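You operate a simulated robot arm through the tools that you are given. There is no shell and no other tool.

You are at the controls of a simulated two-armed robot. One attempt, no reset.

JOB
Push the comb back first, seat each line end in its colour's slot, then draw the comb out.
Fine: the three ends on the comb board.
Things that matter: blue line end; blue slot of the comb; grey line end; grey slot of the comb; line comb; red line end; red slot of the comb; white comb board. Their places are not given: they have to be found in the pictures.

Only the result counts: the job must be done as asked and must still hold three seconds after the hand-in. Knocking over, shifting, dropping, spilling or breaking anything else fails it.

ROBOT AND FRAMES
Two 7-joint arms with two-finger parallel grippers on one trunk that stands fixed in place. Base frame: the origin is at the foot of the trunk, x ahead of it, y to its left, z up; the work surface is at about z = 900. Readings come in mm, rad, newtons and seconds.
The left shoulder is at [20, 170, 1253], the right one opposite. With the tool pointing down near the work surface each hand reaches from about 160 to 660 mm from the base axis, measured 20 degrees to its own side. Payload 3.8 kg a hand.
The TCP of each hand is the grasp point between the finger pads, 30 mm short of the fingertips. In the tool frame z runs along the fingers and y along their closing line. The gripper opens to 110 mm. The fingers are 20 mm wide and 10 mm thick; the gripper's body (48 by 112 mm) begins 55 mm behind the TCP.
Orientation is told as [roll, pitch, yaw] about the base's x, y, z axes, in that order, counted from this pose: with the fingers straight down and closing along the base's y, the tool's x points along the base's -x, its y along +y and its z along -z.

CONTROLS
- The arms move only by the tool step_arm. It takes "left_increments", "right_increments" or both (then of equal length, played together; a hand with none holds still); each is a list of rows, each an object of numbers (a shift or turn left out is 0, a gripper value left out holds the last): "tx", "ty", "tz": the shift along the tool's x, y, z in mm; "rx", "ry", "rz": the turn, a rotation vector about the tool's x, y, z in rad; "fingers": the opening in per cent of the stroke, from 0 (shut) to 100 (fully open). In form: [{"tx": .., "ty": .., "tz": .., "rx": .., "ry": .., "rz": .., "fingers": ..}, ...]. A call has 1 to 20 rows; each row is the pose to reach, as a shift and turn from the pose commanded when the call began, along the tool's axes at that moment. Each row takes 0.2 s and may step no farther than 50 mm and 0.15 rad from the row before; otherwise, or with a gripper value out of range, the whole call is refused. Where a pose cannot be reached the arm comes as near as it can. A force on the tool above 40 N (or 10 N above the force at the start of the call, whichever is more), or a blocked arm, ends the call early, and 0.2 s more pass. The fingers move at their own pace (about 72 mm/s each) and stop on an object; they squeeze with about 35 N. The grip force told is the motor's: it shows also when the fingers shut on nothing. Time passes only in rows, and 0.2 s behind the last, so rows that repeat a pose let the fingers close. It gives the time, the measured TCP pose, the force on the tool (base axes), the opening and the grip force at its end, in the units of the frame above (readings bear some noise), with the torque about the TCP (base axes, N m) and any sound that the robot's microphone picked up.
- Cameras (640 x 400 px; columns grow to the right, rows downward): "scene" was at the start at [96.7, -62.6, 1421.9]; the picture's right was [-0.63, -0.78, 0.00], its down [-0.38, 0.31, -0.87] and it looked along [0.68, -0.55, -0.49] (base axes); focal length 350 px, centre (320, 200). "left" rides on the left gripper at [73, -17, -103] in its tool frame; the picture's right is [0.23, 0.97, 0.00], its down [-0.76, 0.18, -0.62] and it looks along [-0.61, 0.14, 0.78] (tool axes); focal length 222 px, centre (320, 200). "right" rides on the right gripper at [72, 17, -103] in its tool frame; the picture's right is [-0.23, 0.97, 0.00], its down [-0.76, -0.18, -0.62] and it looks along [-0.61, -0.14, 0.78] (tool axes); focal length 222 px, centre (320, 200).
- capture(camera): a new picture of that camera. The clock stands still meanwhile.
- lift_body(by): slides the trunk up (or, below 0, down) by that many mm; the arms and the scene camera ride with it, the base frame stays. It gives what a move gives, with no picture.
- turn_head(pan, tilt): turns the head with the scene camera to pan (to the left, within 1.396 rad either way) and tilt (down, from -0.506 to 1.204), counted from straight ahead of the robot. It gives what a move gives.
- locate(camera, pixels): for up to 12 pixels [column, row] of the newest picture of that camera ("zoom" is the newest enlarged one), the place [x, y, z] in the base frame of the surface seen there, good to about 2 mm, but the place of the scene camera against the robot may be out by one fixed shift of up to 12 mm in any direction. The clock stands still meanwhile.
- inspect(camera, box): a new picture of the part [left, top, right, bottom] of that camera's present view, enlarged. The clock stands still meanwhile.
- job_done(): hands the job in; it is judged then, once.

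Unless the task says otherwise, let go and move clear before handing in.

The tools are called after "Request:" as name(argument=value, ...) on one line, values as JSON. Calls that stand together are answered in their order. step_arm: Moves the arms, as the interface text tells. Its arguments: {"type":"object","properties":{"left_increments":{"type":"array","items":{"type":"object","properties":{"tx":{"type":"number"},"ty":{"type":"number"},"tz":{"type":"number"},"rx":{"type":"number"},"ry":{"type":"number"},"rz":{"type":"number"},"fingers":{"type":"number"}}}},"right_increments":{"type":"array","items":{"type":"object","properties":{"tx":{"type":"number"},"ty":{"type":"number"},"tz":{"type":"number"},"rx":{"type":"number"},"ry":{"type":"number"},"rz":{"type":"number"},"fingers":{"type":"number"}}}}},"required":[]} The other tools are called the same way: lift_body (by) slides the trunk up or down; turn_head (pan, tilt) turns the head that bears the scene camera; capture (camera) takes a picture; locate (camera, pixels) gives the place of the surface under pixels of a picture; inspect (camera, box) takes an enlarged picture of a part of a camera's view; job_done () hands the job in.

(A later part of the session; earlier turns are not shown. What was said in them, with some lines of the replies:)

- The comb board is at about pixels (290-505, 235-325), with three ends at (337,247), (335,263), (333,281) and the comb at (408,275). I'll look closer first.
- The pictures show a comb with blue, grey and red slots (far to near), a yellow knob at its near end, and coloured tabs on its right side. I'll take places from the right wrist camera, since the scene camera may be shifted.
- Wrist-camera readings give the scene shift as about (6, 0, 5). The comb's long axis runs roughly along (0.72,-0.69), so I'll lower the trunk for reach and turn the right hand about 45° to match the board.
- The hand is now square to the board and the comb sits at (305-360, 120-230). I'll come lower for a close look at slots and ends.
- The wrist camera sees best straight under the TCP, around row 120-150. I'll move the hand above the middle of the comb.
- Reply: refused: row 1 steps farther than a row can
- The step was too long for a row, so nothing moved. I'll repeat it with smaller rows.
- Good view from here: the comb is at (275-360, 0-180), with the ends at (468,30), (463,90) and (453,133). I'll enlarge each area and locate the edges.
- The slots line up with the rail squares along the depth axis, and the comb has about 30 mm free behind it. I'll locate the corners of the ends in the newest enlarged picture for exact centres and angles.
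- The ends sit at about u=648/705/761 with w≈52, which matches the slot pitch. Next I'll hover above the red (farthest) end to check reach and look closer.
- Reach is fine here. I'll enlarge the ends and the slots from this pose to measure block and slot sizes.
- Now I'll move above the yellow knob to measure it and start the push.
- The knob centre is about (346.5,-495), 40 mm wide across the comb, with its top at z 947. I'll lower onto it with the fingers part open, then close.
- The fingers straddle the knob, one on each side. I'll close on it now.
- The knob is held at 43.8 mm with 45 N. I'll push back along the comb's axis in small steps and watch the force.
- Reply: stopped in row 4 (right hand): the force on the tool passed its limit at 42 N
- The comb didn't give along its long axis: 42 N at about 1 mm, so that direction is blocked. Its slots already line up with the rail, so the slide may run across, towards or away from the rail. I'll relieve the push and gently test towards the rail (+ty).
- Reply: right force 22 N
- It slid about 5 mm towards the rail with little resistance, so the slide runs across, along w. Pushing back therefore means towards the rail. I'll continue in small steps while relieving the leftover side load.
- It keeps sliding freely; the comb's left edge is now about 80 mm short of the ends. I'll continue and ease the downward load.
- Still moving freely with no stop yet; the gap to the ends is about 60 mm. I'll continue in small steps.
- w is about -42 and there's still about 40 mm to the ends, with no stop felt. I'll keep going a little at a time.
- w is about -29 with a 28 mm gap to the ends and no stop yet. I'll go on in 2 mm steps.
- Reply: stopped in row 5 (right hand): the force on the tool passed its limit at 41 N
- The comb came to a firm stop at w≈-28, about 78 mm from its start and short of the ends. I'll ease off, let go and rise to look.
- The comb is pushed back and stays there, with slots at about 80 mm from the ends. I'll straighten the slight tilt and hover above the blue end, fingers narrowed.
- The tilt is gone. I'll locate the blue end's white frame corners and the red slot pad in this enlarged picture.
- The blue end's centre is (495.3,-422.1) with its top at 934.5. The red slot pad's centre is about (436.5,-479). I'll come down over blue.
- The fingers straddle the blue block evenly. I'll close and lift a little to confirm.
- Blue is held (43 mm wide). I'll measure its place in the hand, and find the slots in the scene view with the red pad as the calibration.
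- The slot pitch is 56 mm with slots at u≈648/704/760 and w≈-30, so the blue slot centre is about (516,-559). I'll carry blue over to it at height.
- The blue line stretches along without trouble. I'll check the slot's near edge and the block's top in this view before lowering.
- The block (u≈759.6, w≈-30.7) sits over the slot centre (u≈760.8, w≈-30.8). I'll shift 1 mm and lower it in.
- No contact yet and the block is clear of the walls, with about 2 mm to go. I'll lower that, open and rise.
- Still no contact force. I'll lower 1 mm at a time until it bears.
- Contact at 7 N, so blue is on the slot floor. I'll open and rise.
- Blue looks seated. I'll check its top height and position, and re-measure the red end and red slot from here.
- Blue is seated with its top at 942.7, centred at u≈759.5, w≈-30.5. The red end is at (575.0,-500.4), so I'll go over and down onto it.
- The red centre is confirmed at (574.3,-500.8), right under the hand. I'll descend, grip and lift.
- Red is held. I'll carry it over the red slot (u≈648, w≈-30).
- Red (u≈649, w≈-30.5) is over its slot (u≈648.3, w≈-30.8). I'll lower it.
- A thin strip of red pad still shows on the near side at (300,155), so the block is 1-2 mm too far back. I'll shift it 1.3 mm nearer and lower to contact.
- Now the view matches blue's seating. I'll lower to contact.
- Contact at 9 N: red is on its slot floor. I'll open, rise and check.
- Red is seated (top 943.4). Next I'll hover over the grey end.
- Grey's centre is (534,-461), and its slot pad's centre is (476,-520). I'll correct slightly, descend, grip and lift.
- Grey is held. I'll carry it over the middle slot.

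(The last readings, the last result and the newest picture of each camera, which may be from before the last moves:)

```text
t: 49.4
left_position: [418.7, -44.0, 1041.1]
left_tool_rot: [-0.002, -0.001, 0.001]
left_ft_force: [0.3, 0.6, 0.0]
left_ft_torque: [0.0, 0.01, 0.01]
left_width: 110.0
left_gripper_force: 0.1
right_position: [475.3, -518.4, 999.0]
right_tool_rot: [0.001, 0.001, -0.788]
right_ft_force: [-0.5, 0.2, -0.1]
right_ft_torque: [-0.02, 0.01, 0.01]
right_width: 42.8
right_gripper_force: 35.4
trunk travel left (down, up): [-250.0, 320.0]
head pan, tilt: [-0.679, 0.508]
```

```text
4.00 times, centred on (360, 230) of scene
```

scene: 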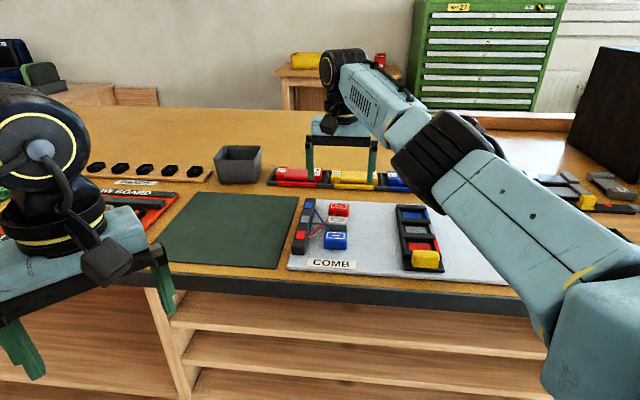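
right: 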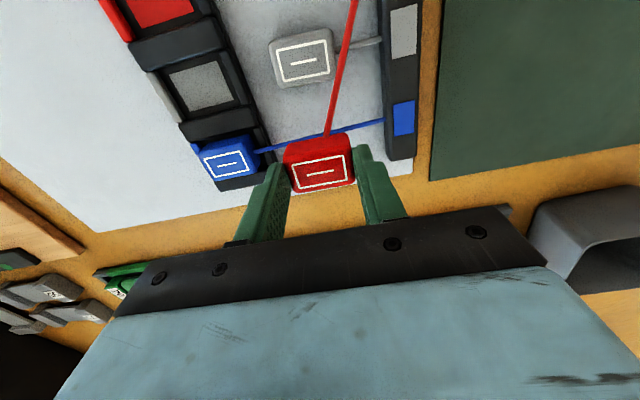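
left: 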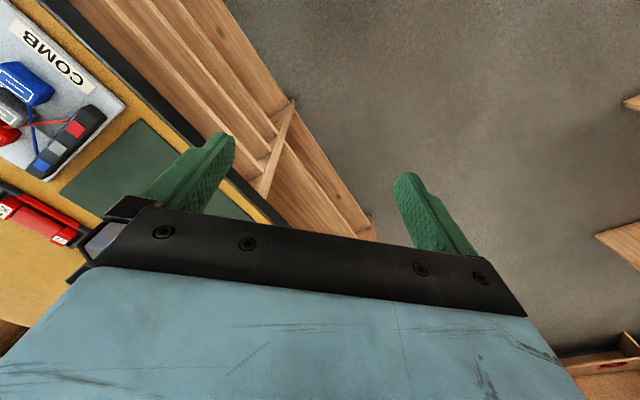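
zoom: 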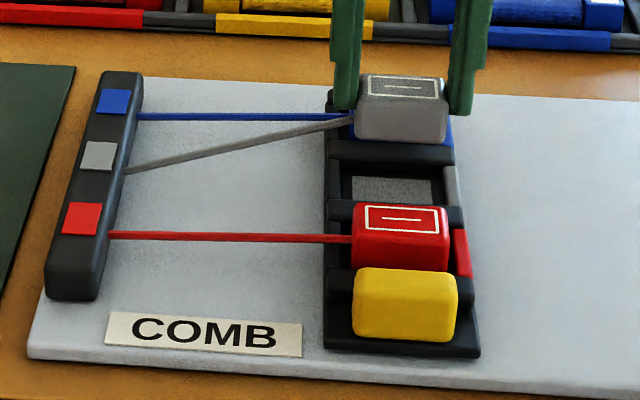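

The view matches red's hover, where a shift of about 2 mm nearer was needed. I'll apply that and lower most of the way.

Request:
step_arm(right_increments=[{"tx": 1.8, "tz": 10}, {"tx": 1.8, "tz": 20}, {"tx": 1.8, "tz": 26}, {"tx": 1.8, "tz": 30}, {"tx": 1.8, "tz": 33}, {"tx": 1.8, "tz": 35}, {"tx": 1.8, "tz": 36.5}, {"tx": 1.8, "tz": 36.5}])

Request:
inspect(camera="right", box=[230, 80, 420, 230])

Request:
inspect(camera="scene", box=[340, 190, 420, 250])

```text
t: 51.2
left_position: [421.0, -44.2, 1039.6]
left_tool_rot: [-0.001, -0.001, 0.001]
left_ft_force: [0.4, 0.1, -0.6]
left_ft_torque: [-0.02, -0.04, -0.01]
left_width: 109.9
left_gripper_force: 0.0
right_position: [475.4, -518.6, 961.7]
right_tool_rot: [-0.003, 0.001, -0.788]
right_ft_force: [-0.3, -0.5, -1.0]
right_ft_torque: [0.01, -0.02, 0.01]
right_width: 42.7
right_gripper_force: 35.0
trunk travel left (down, up): [-250.0, 320.0]
head pan, tilt: [-0.679, 0.508]
```

```text
2.67 times, centred on (325, 155) of right
```

zoom: 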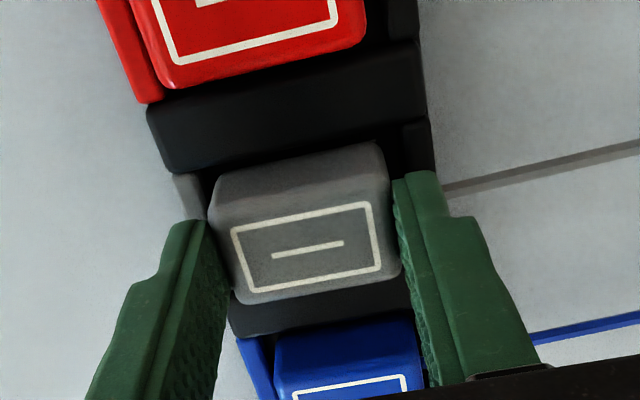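

```text
6.67 times, centred on (380, 220) of scene
```

zoom: 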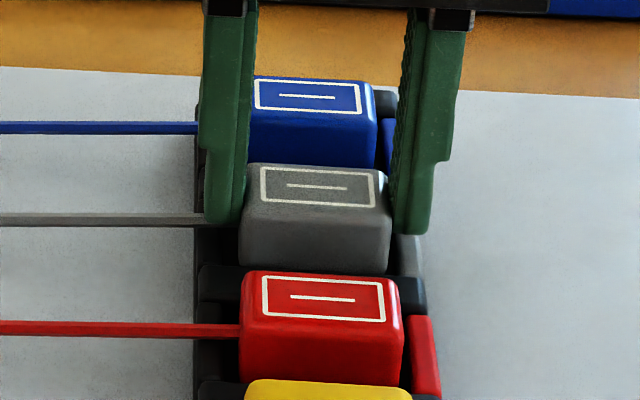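

Grey is aligned in its slot as the others were. I'll lower to contact.

Request:
step_arm(right_increments=[{"tx": -0.5, "tz": 0.7}, {"tx": -0.5, "tz": 1.4}, {"tx": -0.5, "tz": 1.8}, {"tx": -0.5, "tz": 1.8}])

```text
t: 52.2
left_position: [419.3, -42.7, 1040.3]
left_tool_rot: [0.0, 0.002, 0.002]
left_ft_force: [0.0, 0.5, -0.6]
left_ft_torque: [-0.01, 0.03, -0.01]
left_width: 110.0
left_gripper_force: 0.1
right_position: [476.9, -518.7, 960.2]
right_tool_rot: [0.0, 0.002, -0.79]
right_ft_force: [0.0, 0.0, 3.9]
right_ft_torque: [-0.02, 0.01, -0.06]
right_width: 42.7
right_gripper_force: 35.3
trunk travel left (down, up): [-250.0, 320.0]
head pan, tilt: [-0.679, 0.508]
```

Contact at about 4 N: grey is on the floor. I'll open, rise and check all three.

Request:
step_arm(right_increments=[{"fingers": 50}, {"fingers": 50}, {"fingers": 50, "tz": -5}, {"fingers": 50, "tz": -30}, {"fingers": 50, "tz": -70}, {"fingers": 50, "tz": -95}, {"fingers": 50, "tz": -95}])

Request:
capture(camera="right")

Request:
inspect(camera="right", box=[240, 40, 400, 200])

Request:
inspect(camera="scene", box=[290, 180, 430, 280])

```text
t: 53.8
left_position: [420.2, -43.6, 1040.8]
left_tool_rot: [0.001, 0.0, 0.0]
left_ft_force: [0.0, -0.5, -0.5]
left_ft_torque: [0.0, -0.02, 0.04]
left_width: 110.0
left_gripper_force: 0.0
right_position: [476.0, -519.9, 1054.6]
right_tool_rot: [-0.001, 0.001, -0.788]
right_ft_force: [-0.5, -0.4, 0.6]
right_ft_torque: [-0.01, 0.0, 0.02]
right_width: 55.0
right_gripper_force: 0.0
trunk travel left (down, up): [-250.0, 320.0]
head pan, tilt: [-0.679, 0.508]
```

```text
taken
```

right: 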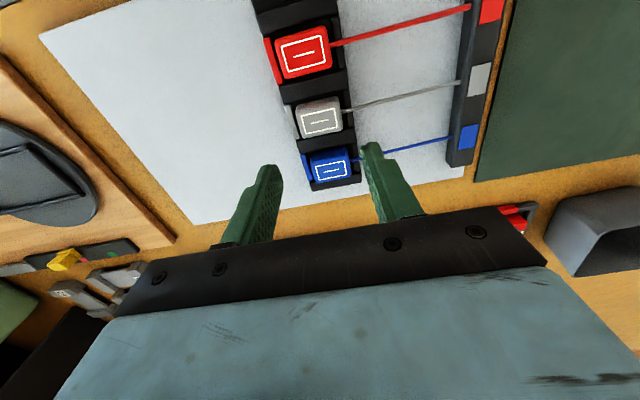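

```text
2.50 times, centred on (320, 120) of right
```

zoom: 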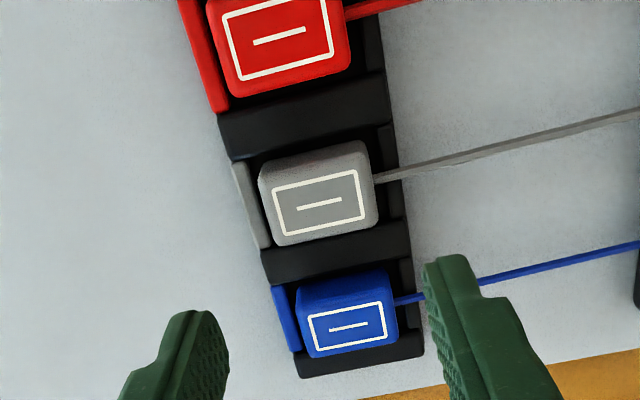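

```text
4.00 times, centred on (360, 230) of scene
```

zoom: 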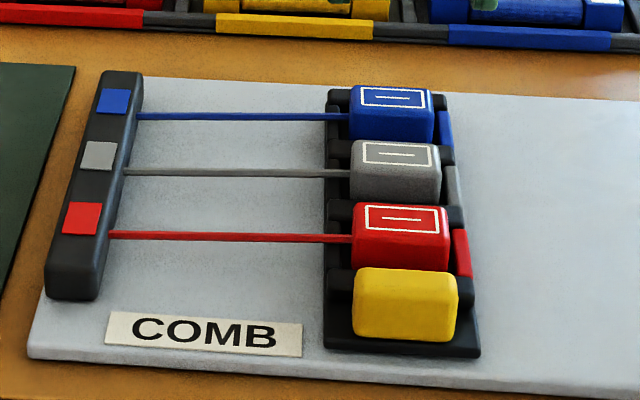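

All three lines run parallel into their own slots. I'll verify the tops' heights, then return to the knob.

Request:
locate(camera="right", pixels=[[303, 53], [319, 120], [330, 170]])

Request:
step_arm(right_increments=[{"tx": 40, "ty": 0, "fingers": 60}, {"tx": 80, "ty": 0, "fingers": 60}, {"tx": 108, "ty": 1, "fingers": 60}, {"tx": 108, "ty": 1, "tz": 25, "fingers": 60}, {"tx": 108, "ty": 1, "tz": 25, "fingers": 60}])

Request:
inspect(camera="right", box=[230, 60, 430, 220])

```text
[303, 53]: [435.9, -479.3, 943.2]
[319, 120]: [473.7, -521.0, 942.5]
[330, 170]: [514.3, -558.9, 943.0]
```

```text
t: 55.0
left_position: [420.7, -43.5, 1040.2]
left_tool_rot: [0.001, 0.001, 0.001]
left_ft_force: [0.7, 0.1, -0.1]
left_ft_torque: [0.01, 0.0, -0.02]
left_width: 109.9
left_gripper_force: 0.1
right_position: [401.7, -439.7, 1030.9]
right_tool_rot: [-0.003, 0.003, -0.79]
right_ft_force: [-0.3, -0.1, 0.2]
right_ft_torque: [-0.03, 0.0, -0.01]
right_width: 65.6
right_gripper_force: 0.1
trunk travel left (down, up): [-250.0, 320.0]
head pan, tilt: [-0.679, 0.508]
```

```text
2.50 times, centred on (330, 140) of right
```

zoom: 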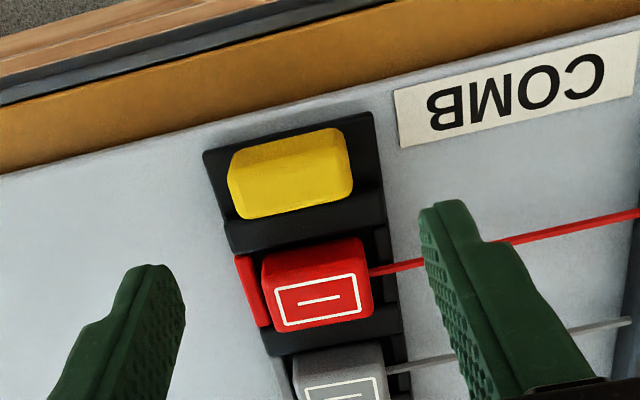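

All tops are at about 943, so all are seated. The knob centre is near w≈-28, so I'll shift 1.5 mm, lower onto the knob and grip it.

Request:
step_arm(right_increments=[{"ty": -1.6, "tz": 25}, {"ty": -1.6, "tz": 50}, {"ty": -1.6, "tz": 70}, {"ty": -1.6, "tz": 70, "fingers": 45}, {"ty": -1.6, "tz": 70, "fingers": 25}, {"ty": -1.6, "tz": 70, "fingers": 15}, {"ty": -1.6, "tz": 70, "fingers": 15}])

Request:
inspect(camera="scene", box=[290, 180, 430, 280])

```text
t: 56.6
left_position: [419.6, -43.8, 1040.6]
left_tool_rot: [0.001, 0.0, 0.001]
left_ft_force: [0.4, 0.0, -0.3]
left_ft_torque: [0.01, 0.0, 0.01]
left_width: 110.0
left_gripper_force: 0.2
right_position: [400.3, -442.6, 960.2]
right_tool_rot: [-0.001, 0.0, -0.788]
right_ft_force: [-0.3, 0.5, -1.2]
right_ft_torque: [-0.18, -0.68, 0.23]
right_width: 44.0
right_gripper_force: 45.2
trunk travel left (down, up): [-250.0, 320.0]
head pan, tilt: [-0.679, 0.508]
```

```text
4.00 times, centred on (360, 230) of scene
```

zoom: 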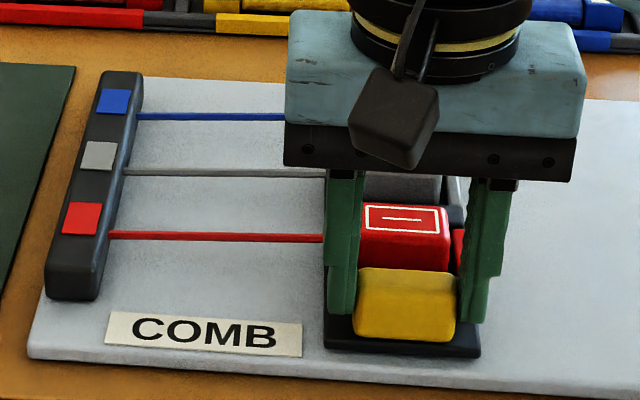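

The knob is gripped at 44 mm. I'll draw the comb out smoothly, away from the rail.

Request:
step_arm(right_increments=[{"ty": -1}, {"ty": -3}, {"ty": -5}, {"ty": -8}, {"ty": -11}, {"ty": -14}, {"ty": -17}, {"ty": -20}, {"ty": -23}, {"ty": -26}, {"ty": -29}, {"ty": -32}, {"ty": -35}, {"ty": -38}, {"ty": -40}, {"ty": -40}])

Request:
capture(camera="right")

Request:
inspect(camera="scene", box=[290, 180, 450, 300])

```text
t: 60.0
left_position: [418.8, -42.4, 1039.9]
left_tool_rot: [-0.001, 0.001, -0.001]
left_ft_force: [-0.2, 0.5, 0.7]
left_ft_torque: [0.02, -0.01, -0.01]
left_width: 109.8
left_gripper_force: 0.1
right_position: [371.5, -470.3, 959.9]
right_tool_rot: [-0.003, 0.002, -0.788]
right_ft_force: [-1.2, 1.7, 2.2]
right_ft_torque: [-0.26, -0.57, 0.11]
right_width: 43.7
right_gripper_force: 44.9
trunk travel left (down, up): [-250.0, 320.0]
head pan, tilt: [-0.679, 0.508]
```

```text
taken
```

right: 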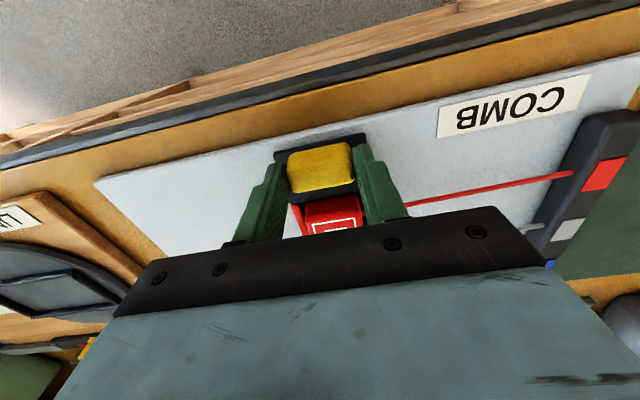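

```text
3.33 times, centred on (370, 240) of scene
```

zoom: 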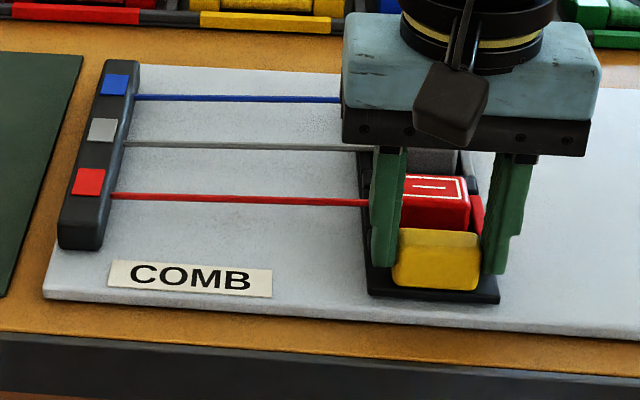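

The comb slides out easily and the ends ride along. I'll continue towards the outer stop.

Request:
step_arm(right_increments=[{"ty": -1}, {"ty": -3}, {"ty": -6}, {"ty": -9}, {"ty": -12}, {"ty": -15}, {"ty": -18}, {"ty": -21}, {"ty": -24}, {"ty": -27}, {"ty": -30}, {"ty": -32}, {"ty": -34}, {"ty": -36}, {"ty": -38}, {"ty": -38}])

Request:
inspect(camera="scene", box=[290, 180, 480, 310])

```text
t: 63.4
left_position: [420.3, -44.2, 1038.8]
left_tool_rot: [-0.001, 0.0, 0.002]
left_ft_force: [-0.3, -0.2, 0.0]
left_ft_torque: [-0.01, -0.02, 0.01]
left_width: 109.9
left_gripper_force: 0.0
right_position: [343.8, -498.2, 958.3]
right_tool_rot: [0.0, 0.0, -0.788]
right_ft_force: [0.8, 0.3, 3.8]
right_ft_torque: [0.45, 0.18, 0.29]
right_width: 43.7
right_gripper_force: 44.8
trunk travel left (down, up): [-250.0, 320.0]
head pan, tilt: [-0.679, 0.508]
```

```text
3.08 times, centred on (385, 245) of scene
```

zoom: 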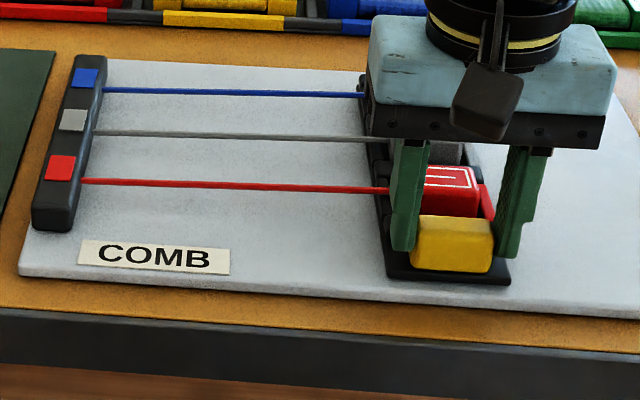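

It's now slightly past its starting place with no stop. I'll continue in small steps until the outer stop is felt.

Request:
step_arm(right_increments=[{"ty": -1}, {"ty": -3}, {"ty": -5}, {"ty": -7}, {"ty": -9}, {"ty": -11}, {"ty": -13}, {"ty": -15}, {"ty": -17}, {"ty": -19}, {"ty": -21}, {"ty": -23}, {"ty": -25}, {"ty": -25}])

Request:
inspect(camera="scene", box=[290, 180, 510, 320])

```text
t: 66.4
left_position: [419.8, -44.1, 1039.9]
left_tool_rot: [0.0, 0.002, 0.003]
left_ft_force: [0.0, -0.5, -0.3]
left_ft_torque: [0.05, -0.01, 0.01]
left_width: 110.3
left_gripper_force: 0.1
right_position: [325.8, -515.7, 959.6]
right_tool_rot: [-0.001, 0.001, -0.788]
right_ft_force: [4.1, -3.9, -1.2]
right_ft_torque: [-0.53, -0.97, 0.45]
right_width: 43.7
right_gripper_force: 45.6
trunk travel left (down, up): [-250.0, 320.0]
head pan, tilt: [-0.679, 0.508]
```

```text
2.86 times, centred on (400, 250) of scene
```

zoom: 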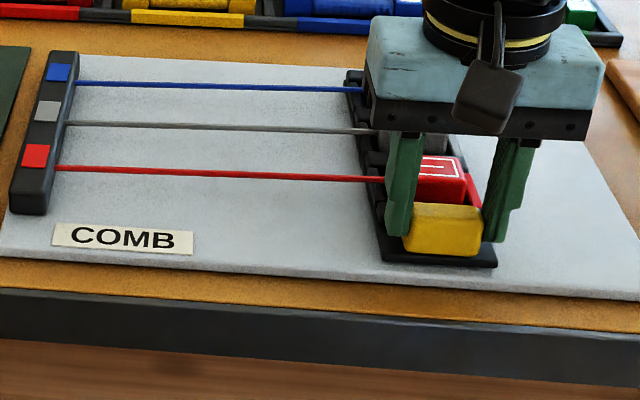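

w is about -134 and it still slides freely. I'll continue.

Request:
step_arm(right_increments=[{"tx": 0.3, "ty": -1}, {"tx": 0.3, "ty": -3}, {"tx": 0.3, "ty": -5}, {"tx": 0.3, "ty": -7}, {"tx": 0.3, "ty": -9}, {"tx": 0.3, "ty": -11}, {"tx": 0.3, "ty": -13}, {"tx": 0.3, "ty": -15}, {"tx": 0.3, "ty": -17}, {"tx": 0.3, "ty": -19}, {"tx": 0.3, "ty": -21}, {"tx": 0.3, "ty": -23}, {"tx": 0.3, "ty": -25}, {"tx": 0.3, "ty": -25}])

Request:
inspect(camera="scene", box=[290, 180, 510, 320])

```text
t: 69.4
left_position: [418.4, -43.0, 1040.2]
left_tool_rot: [-0.001, 0.0, 0.0]
left_ft_force: [-0.4, -0.1, 0.7]
left_ft_torque: [0.01, -0.04, -0.04]
left_width: 109.9
left_gripper_force: 0.0
right_position: [308.7, -533.3, 959.2]
right_tool_rot: [-0.002, 0.002, -0.79]
right_ft_force: [3.1, -0.8, 6.0]
right_ft_torque: [0.97, 0.58, 0.05]
right_width: 43.6
right_gripper_force: 44.4
trunk travel left (down, up): [-250.0, 320.0]
head pan, tilt: [-0.679, 0.508]
```

```text
2.86 times, centred on (400, 250) of scene
```

zoom: 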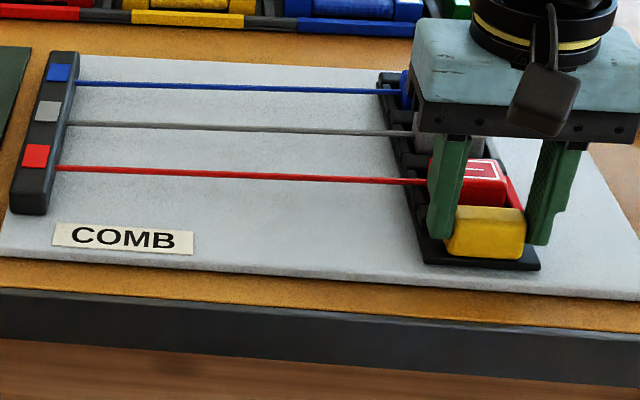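

w is about -159 and it's still free, with room on the board. I'll continue gently.

Request:
step_arm(right_increments=[{"ty": -1}, {"ty": -3}, {"ty": -5}, {"ty": -7}, {"ty": -9}, {"ty": -11}, {"ty": -13}, {"ty": -15}, {"ty": -17}, {"ty": -19}, {"ty": -20}, {"ty": -20}])

Request:
inspect(camera="scene", box=[290, 180, 510, 320])

Request:
capture(camera="right")

```text
t: 72.0
left_position: [420.6, -43.9, 1039.8]
left_tool_rot: [0.001, 0.0, 0.001]
left_ft_force: [0.2, -0.1, -0.8]
left_ft_torque: [-0.03, 0.01, 0.02]
left_width: 110.2
left_gripper_force: 0.1
right_position: [294.0, -547.5, 959.5]
right_tool_rot: [-0.003, 0.003, -0.79]
right_ft_force: [2.3, -1.0, 0.9]
right_ft_torque: [0.91, 0.97, 0.61]
right_width: 43.9
right_gripper_force: 45.1
trunk travel left (down, up): [-250.0, 320.0]
head pan, tilt: [-0.679, 0.508]
```

```text
2.86 times, centred on (400, 250) of scene
```

zoom: 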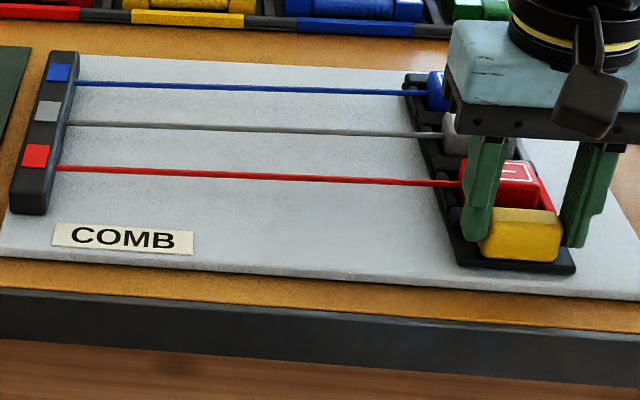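

```text
taken
```

right: 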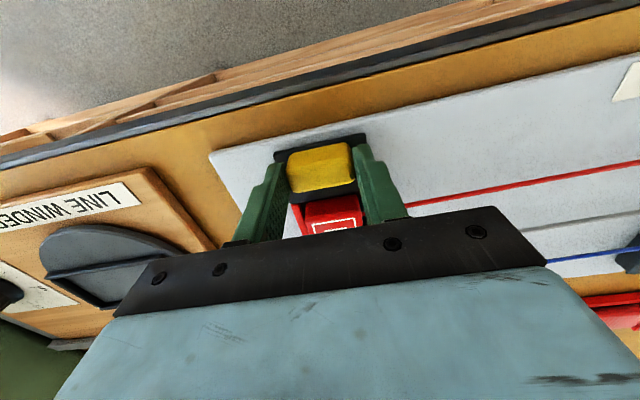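

w is about -179 with about 50 mm of board left. I'll continue gently, ready to stop at the first resistance.

Request:
step_arm(right_increments=[{"ty": -1}, {"ty": -2.5}, {"ty": -4}, {"ty": -5.5}, {"ty": -7}, {"ty": -8.5}, {"ty": -10}, {"ty": -11.5}, {"ty": -13}, {"ty": -14.5}, {"ty": -14.5}])

Request:
inspect(camera="scene", box=[290, 180, 510, 320])

```text
t: 74.4
left_position: [422.2, -41.8, 1039.4]
left_tool_rot: [-0.002, 0.002, 0.002]
left_ft_force: [0.1, 0.0, -0.1]
left_ft_torque: [0.01, 0.0, 0.02]
left_width: 109.7
left_gripper_force: 0.1
right_position: [286.4, -553.8, 959.5]
right_tool_rot: [0.002, 0.003, -0.789]
right_ft_force: [13.9, 14.9, -7.4]
right_ft_torque: [-0.38, -1.1, -0.03]
right_width: 43.8
right_gripper_force: 44.5
trunk travel left (down, up): [-250.0, 320.0]
head pan, tilt: [-0.679, 0.508]
```

```text
2.86 times, centred on (400, 250) of scene
```

zoom: 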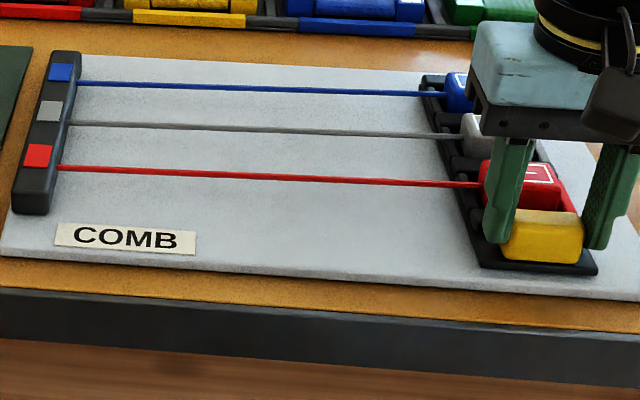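

A steady 20 N against the pull at w≈-189, 160 mm from the back stop: this is the outer stop. I'll ease the pull, open and rise clear.

Request:
step_arm(right_increments=[{"ty": 2}, {"ty": 3.7}, {"ty": 3.7}])

```text
t: 75.2
left_position: [420.3, -43.0, 1039.2]
left_tool_rot: [0.0, 0.0, 0.003]
left_ft_force: [0.3, -0.7, 0.3]
left_ft_torque: [0.0, -0.01, -0.01]
left_width: 110.1
left_gripper_force: 0.1
right_position: [285.0, -554.2, 960.4]
right_tool_rot: [-0.003, 0.004, -0.791]
right_ft_force: [5.1, 2.9, -3.1]
right_ft_torque: [0.89, 0.16, 0.76]
right_width: 44.0
right_gripper_force: 45.7
trunk travel left (down, up): [-250.0, 320.0]
head pan, tilt: [-0.679, 0.508]
```

The load is down to a few newtons and the comb is still at the stop. I'll open and rise.

Request:
step_arm(right_increments=[{"fingers": 50}, {"fingers": 58}, {"fingers": 58}, {"fingers": 58, "tz": -10}, {"fingers": 58, "tz": -45}, {"fingers": 58, "tz": -90}, {"fingers": 58, "tz": -110}, {"fingers": 58, "tz": -110}])

Request:
capture(camera="right")

Request:
inspect(camera="scene", box=[290, 180, 510, 320])

```text
t: 77.0
left_position: [419.1, -42.8, 1039.8]
left_tool_rot: [0.0, 0.0, 0.001]
left_ft_force: [0.1, -1.5, -0.7]
left_ft_torque: [0.03, -0.02, 0.0]
left_width: 110.3
left_gripper_force: 0.1
right_position: [286.3, -554.2, 1068.7]
right_tool_rot: [-0.001, 0.003, -0.79]
right_ft_force: [-0.5, 0.1, -0.3]
right_ft_torque: [-0.01, -0.03, -0.04]
right_width: 63.7
right_gripper_force: 0.1
trunk travel left (down, up): [-250.0, 320.0]
head pan, tilt: [-0.679, 0.508]
```

```text
taken
```

right: 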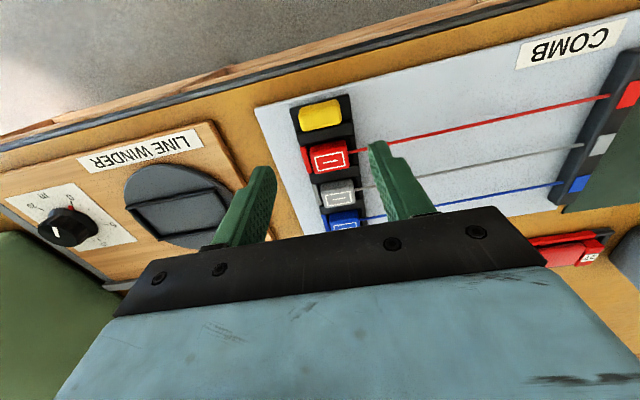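

```text
2.86 times, centred on (400, 250) of scene
```

zoom: 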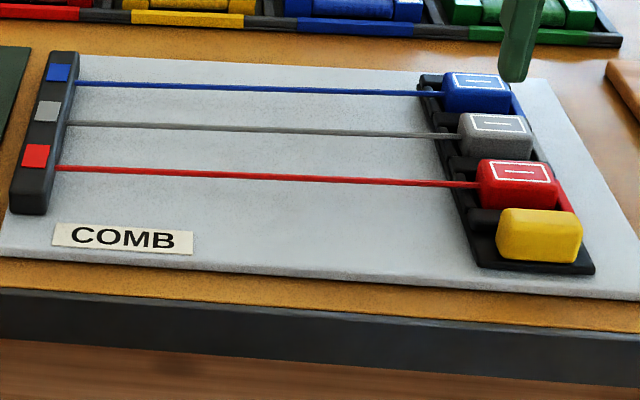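

The comb is fully out with the ends riding in their slots. I'll check heights and tilt from above before handing in.

Request:
step_arm(right_increments=[{"tx": -40, "tz": -10}, {"tx": -80, "tz": -15}, {"tx": -115, "tz": -20}, {"tx": -115, "tz": -20}])

Request:
capture(camera="right")

Request:
inspect(camera="right", box=[250, 20, 410, 180])

Request:
inspect(camera="scene", box=[420, 190, 500, 280])

```text
t: 78.0
left_position: [418.0, -42.2, 1040.2]
left_tool_rot: [0.0, -0.002, 0.001]
left_ft_force: [-0.7, 0.3, 0.2]
left_ft_torque: [-0.03, 0.01, -0.03]
left_width: 109.7
left_gripper_force: 0.0
right_position: [366.3, -637.4, 1090.0]
right_tool_rot: [0.0, 0.001, -0.788]
right_ft_force: [0.1, -0.3, 0.6]
right_ft_torque: [0.01, -0.02, -0.03]
right_width: 63.7
right_gripper_force: 0.1
trunk travel left (down, up): [-250.0, 320.0]
head pan, tilt: [-0.679, 0.508]
```

```text
taken
```

right: 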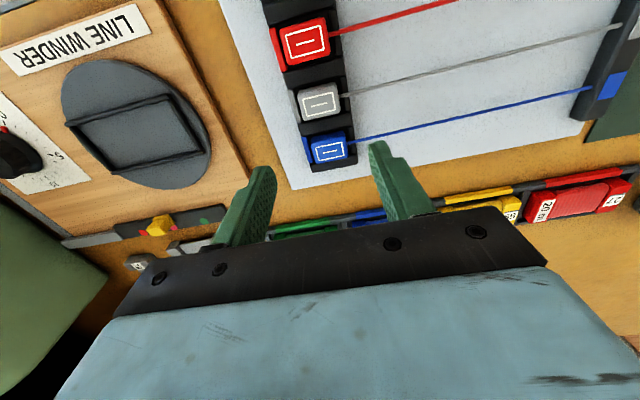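

```text
2.50 times, centred on (330, 100) of right
```

zoom: 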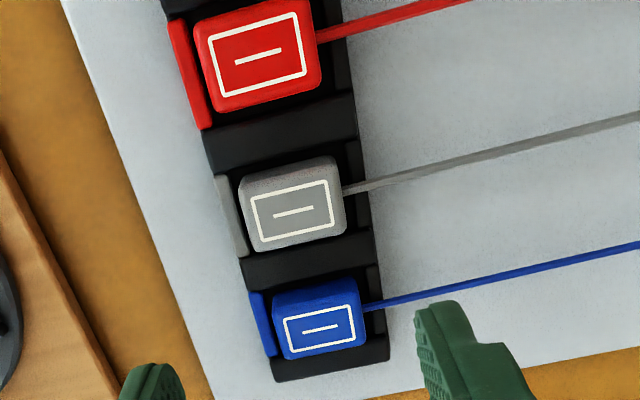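

```text
4.44 times, centred on (460, 235) of scene
```

zoom: 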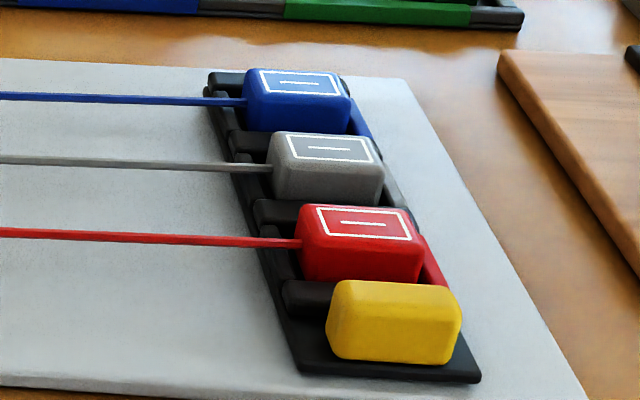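

Request:
locate(camera="right", pixels=[[306, 42], [319, 103], [329, 150], [290, 33], [326, 27], [312, 96], [331, 93], [318, 143], [340, 140]])

Request:
capture(camera="scene")

```text
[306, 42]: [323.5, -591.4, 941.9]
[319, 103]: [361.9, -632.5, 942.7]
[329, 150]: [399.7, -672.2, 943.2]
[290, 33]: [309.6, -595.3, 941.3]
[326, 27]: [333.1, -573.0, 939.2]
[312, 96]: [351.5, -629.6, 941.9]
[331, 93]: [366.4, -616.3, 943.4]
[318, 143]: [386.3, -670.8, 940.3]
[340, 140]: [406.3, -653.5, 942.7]
```

```text
taken
```

scene: 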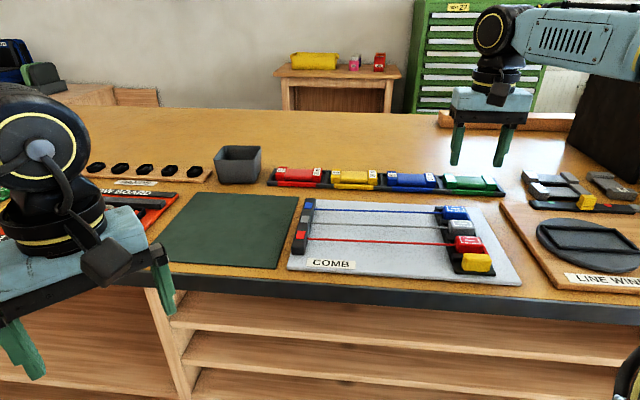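

All three ends are seated level (tops about 942-943), the lines run uncrossed, and the comb is drawn fully out. Both hands are clear and nothing else has moved, so I'm handing in.

Request:
job_done()

```text
The job is handed in.
```

The job is done and handed in. I haven't had a verdict back.

- **Comb pushed back:** The comb slides across the board, not along its length. I gripped the yellow knob and pushed it towards the rail to a firm stop, about 78 mm from where it started.
- **Ends seated:** Blue, red and grey are each in their own colour's slot. Their tops are level at about 942–943 mm, and the three lines run uncrossed.
- **Comb drawn out:** I pulled the comb back the other way to its outer stop, about 160 mm from the back stop. The ends stayed in their slots.

My first push was along the comb's length. It met about 42 N and was blocked, and I saw no movement of the board or anything else. Both hands are open and clear of the board, and the last scene picture shows nothing else knocked or shifted.
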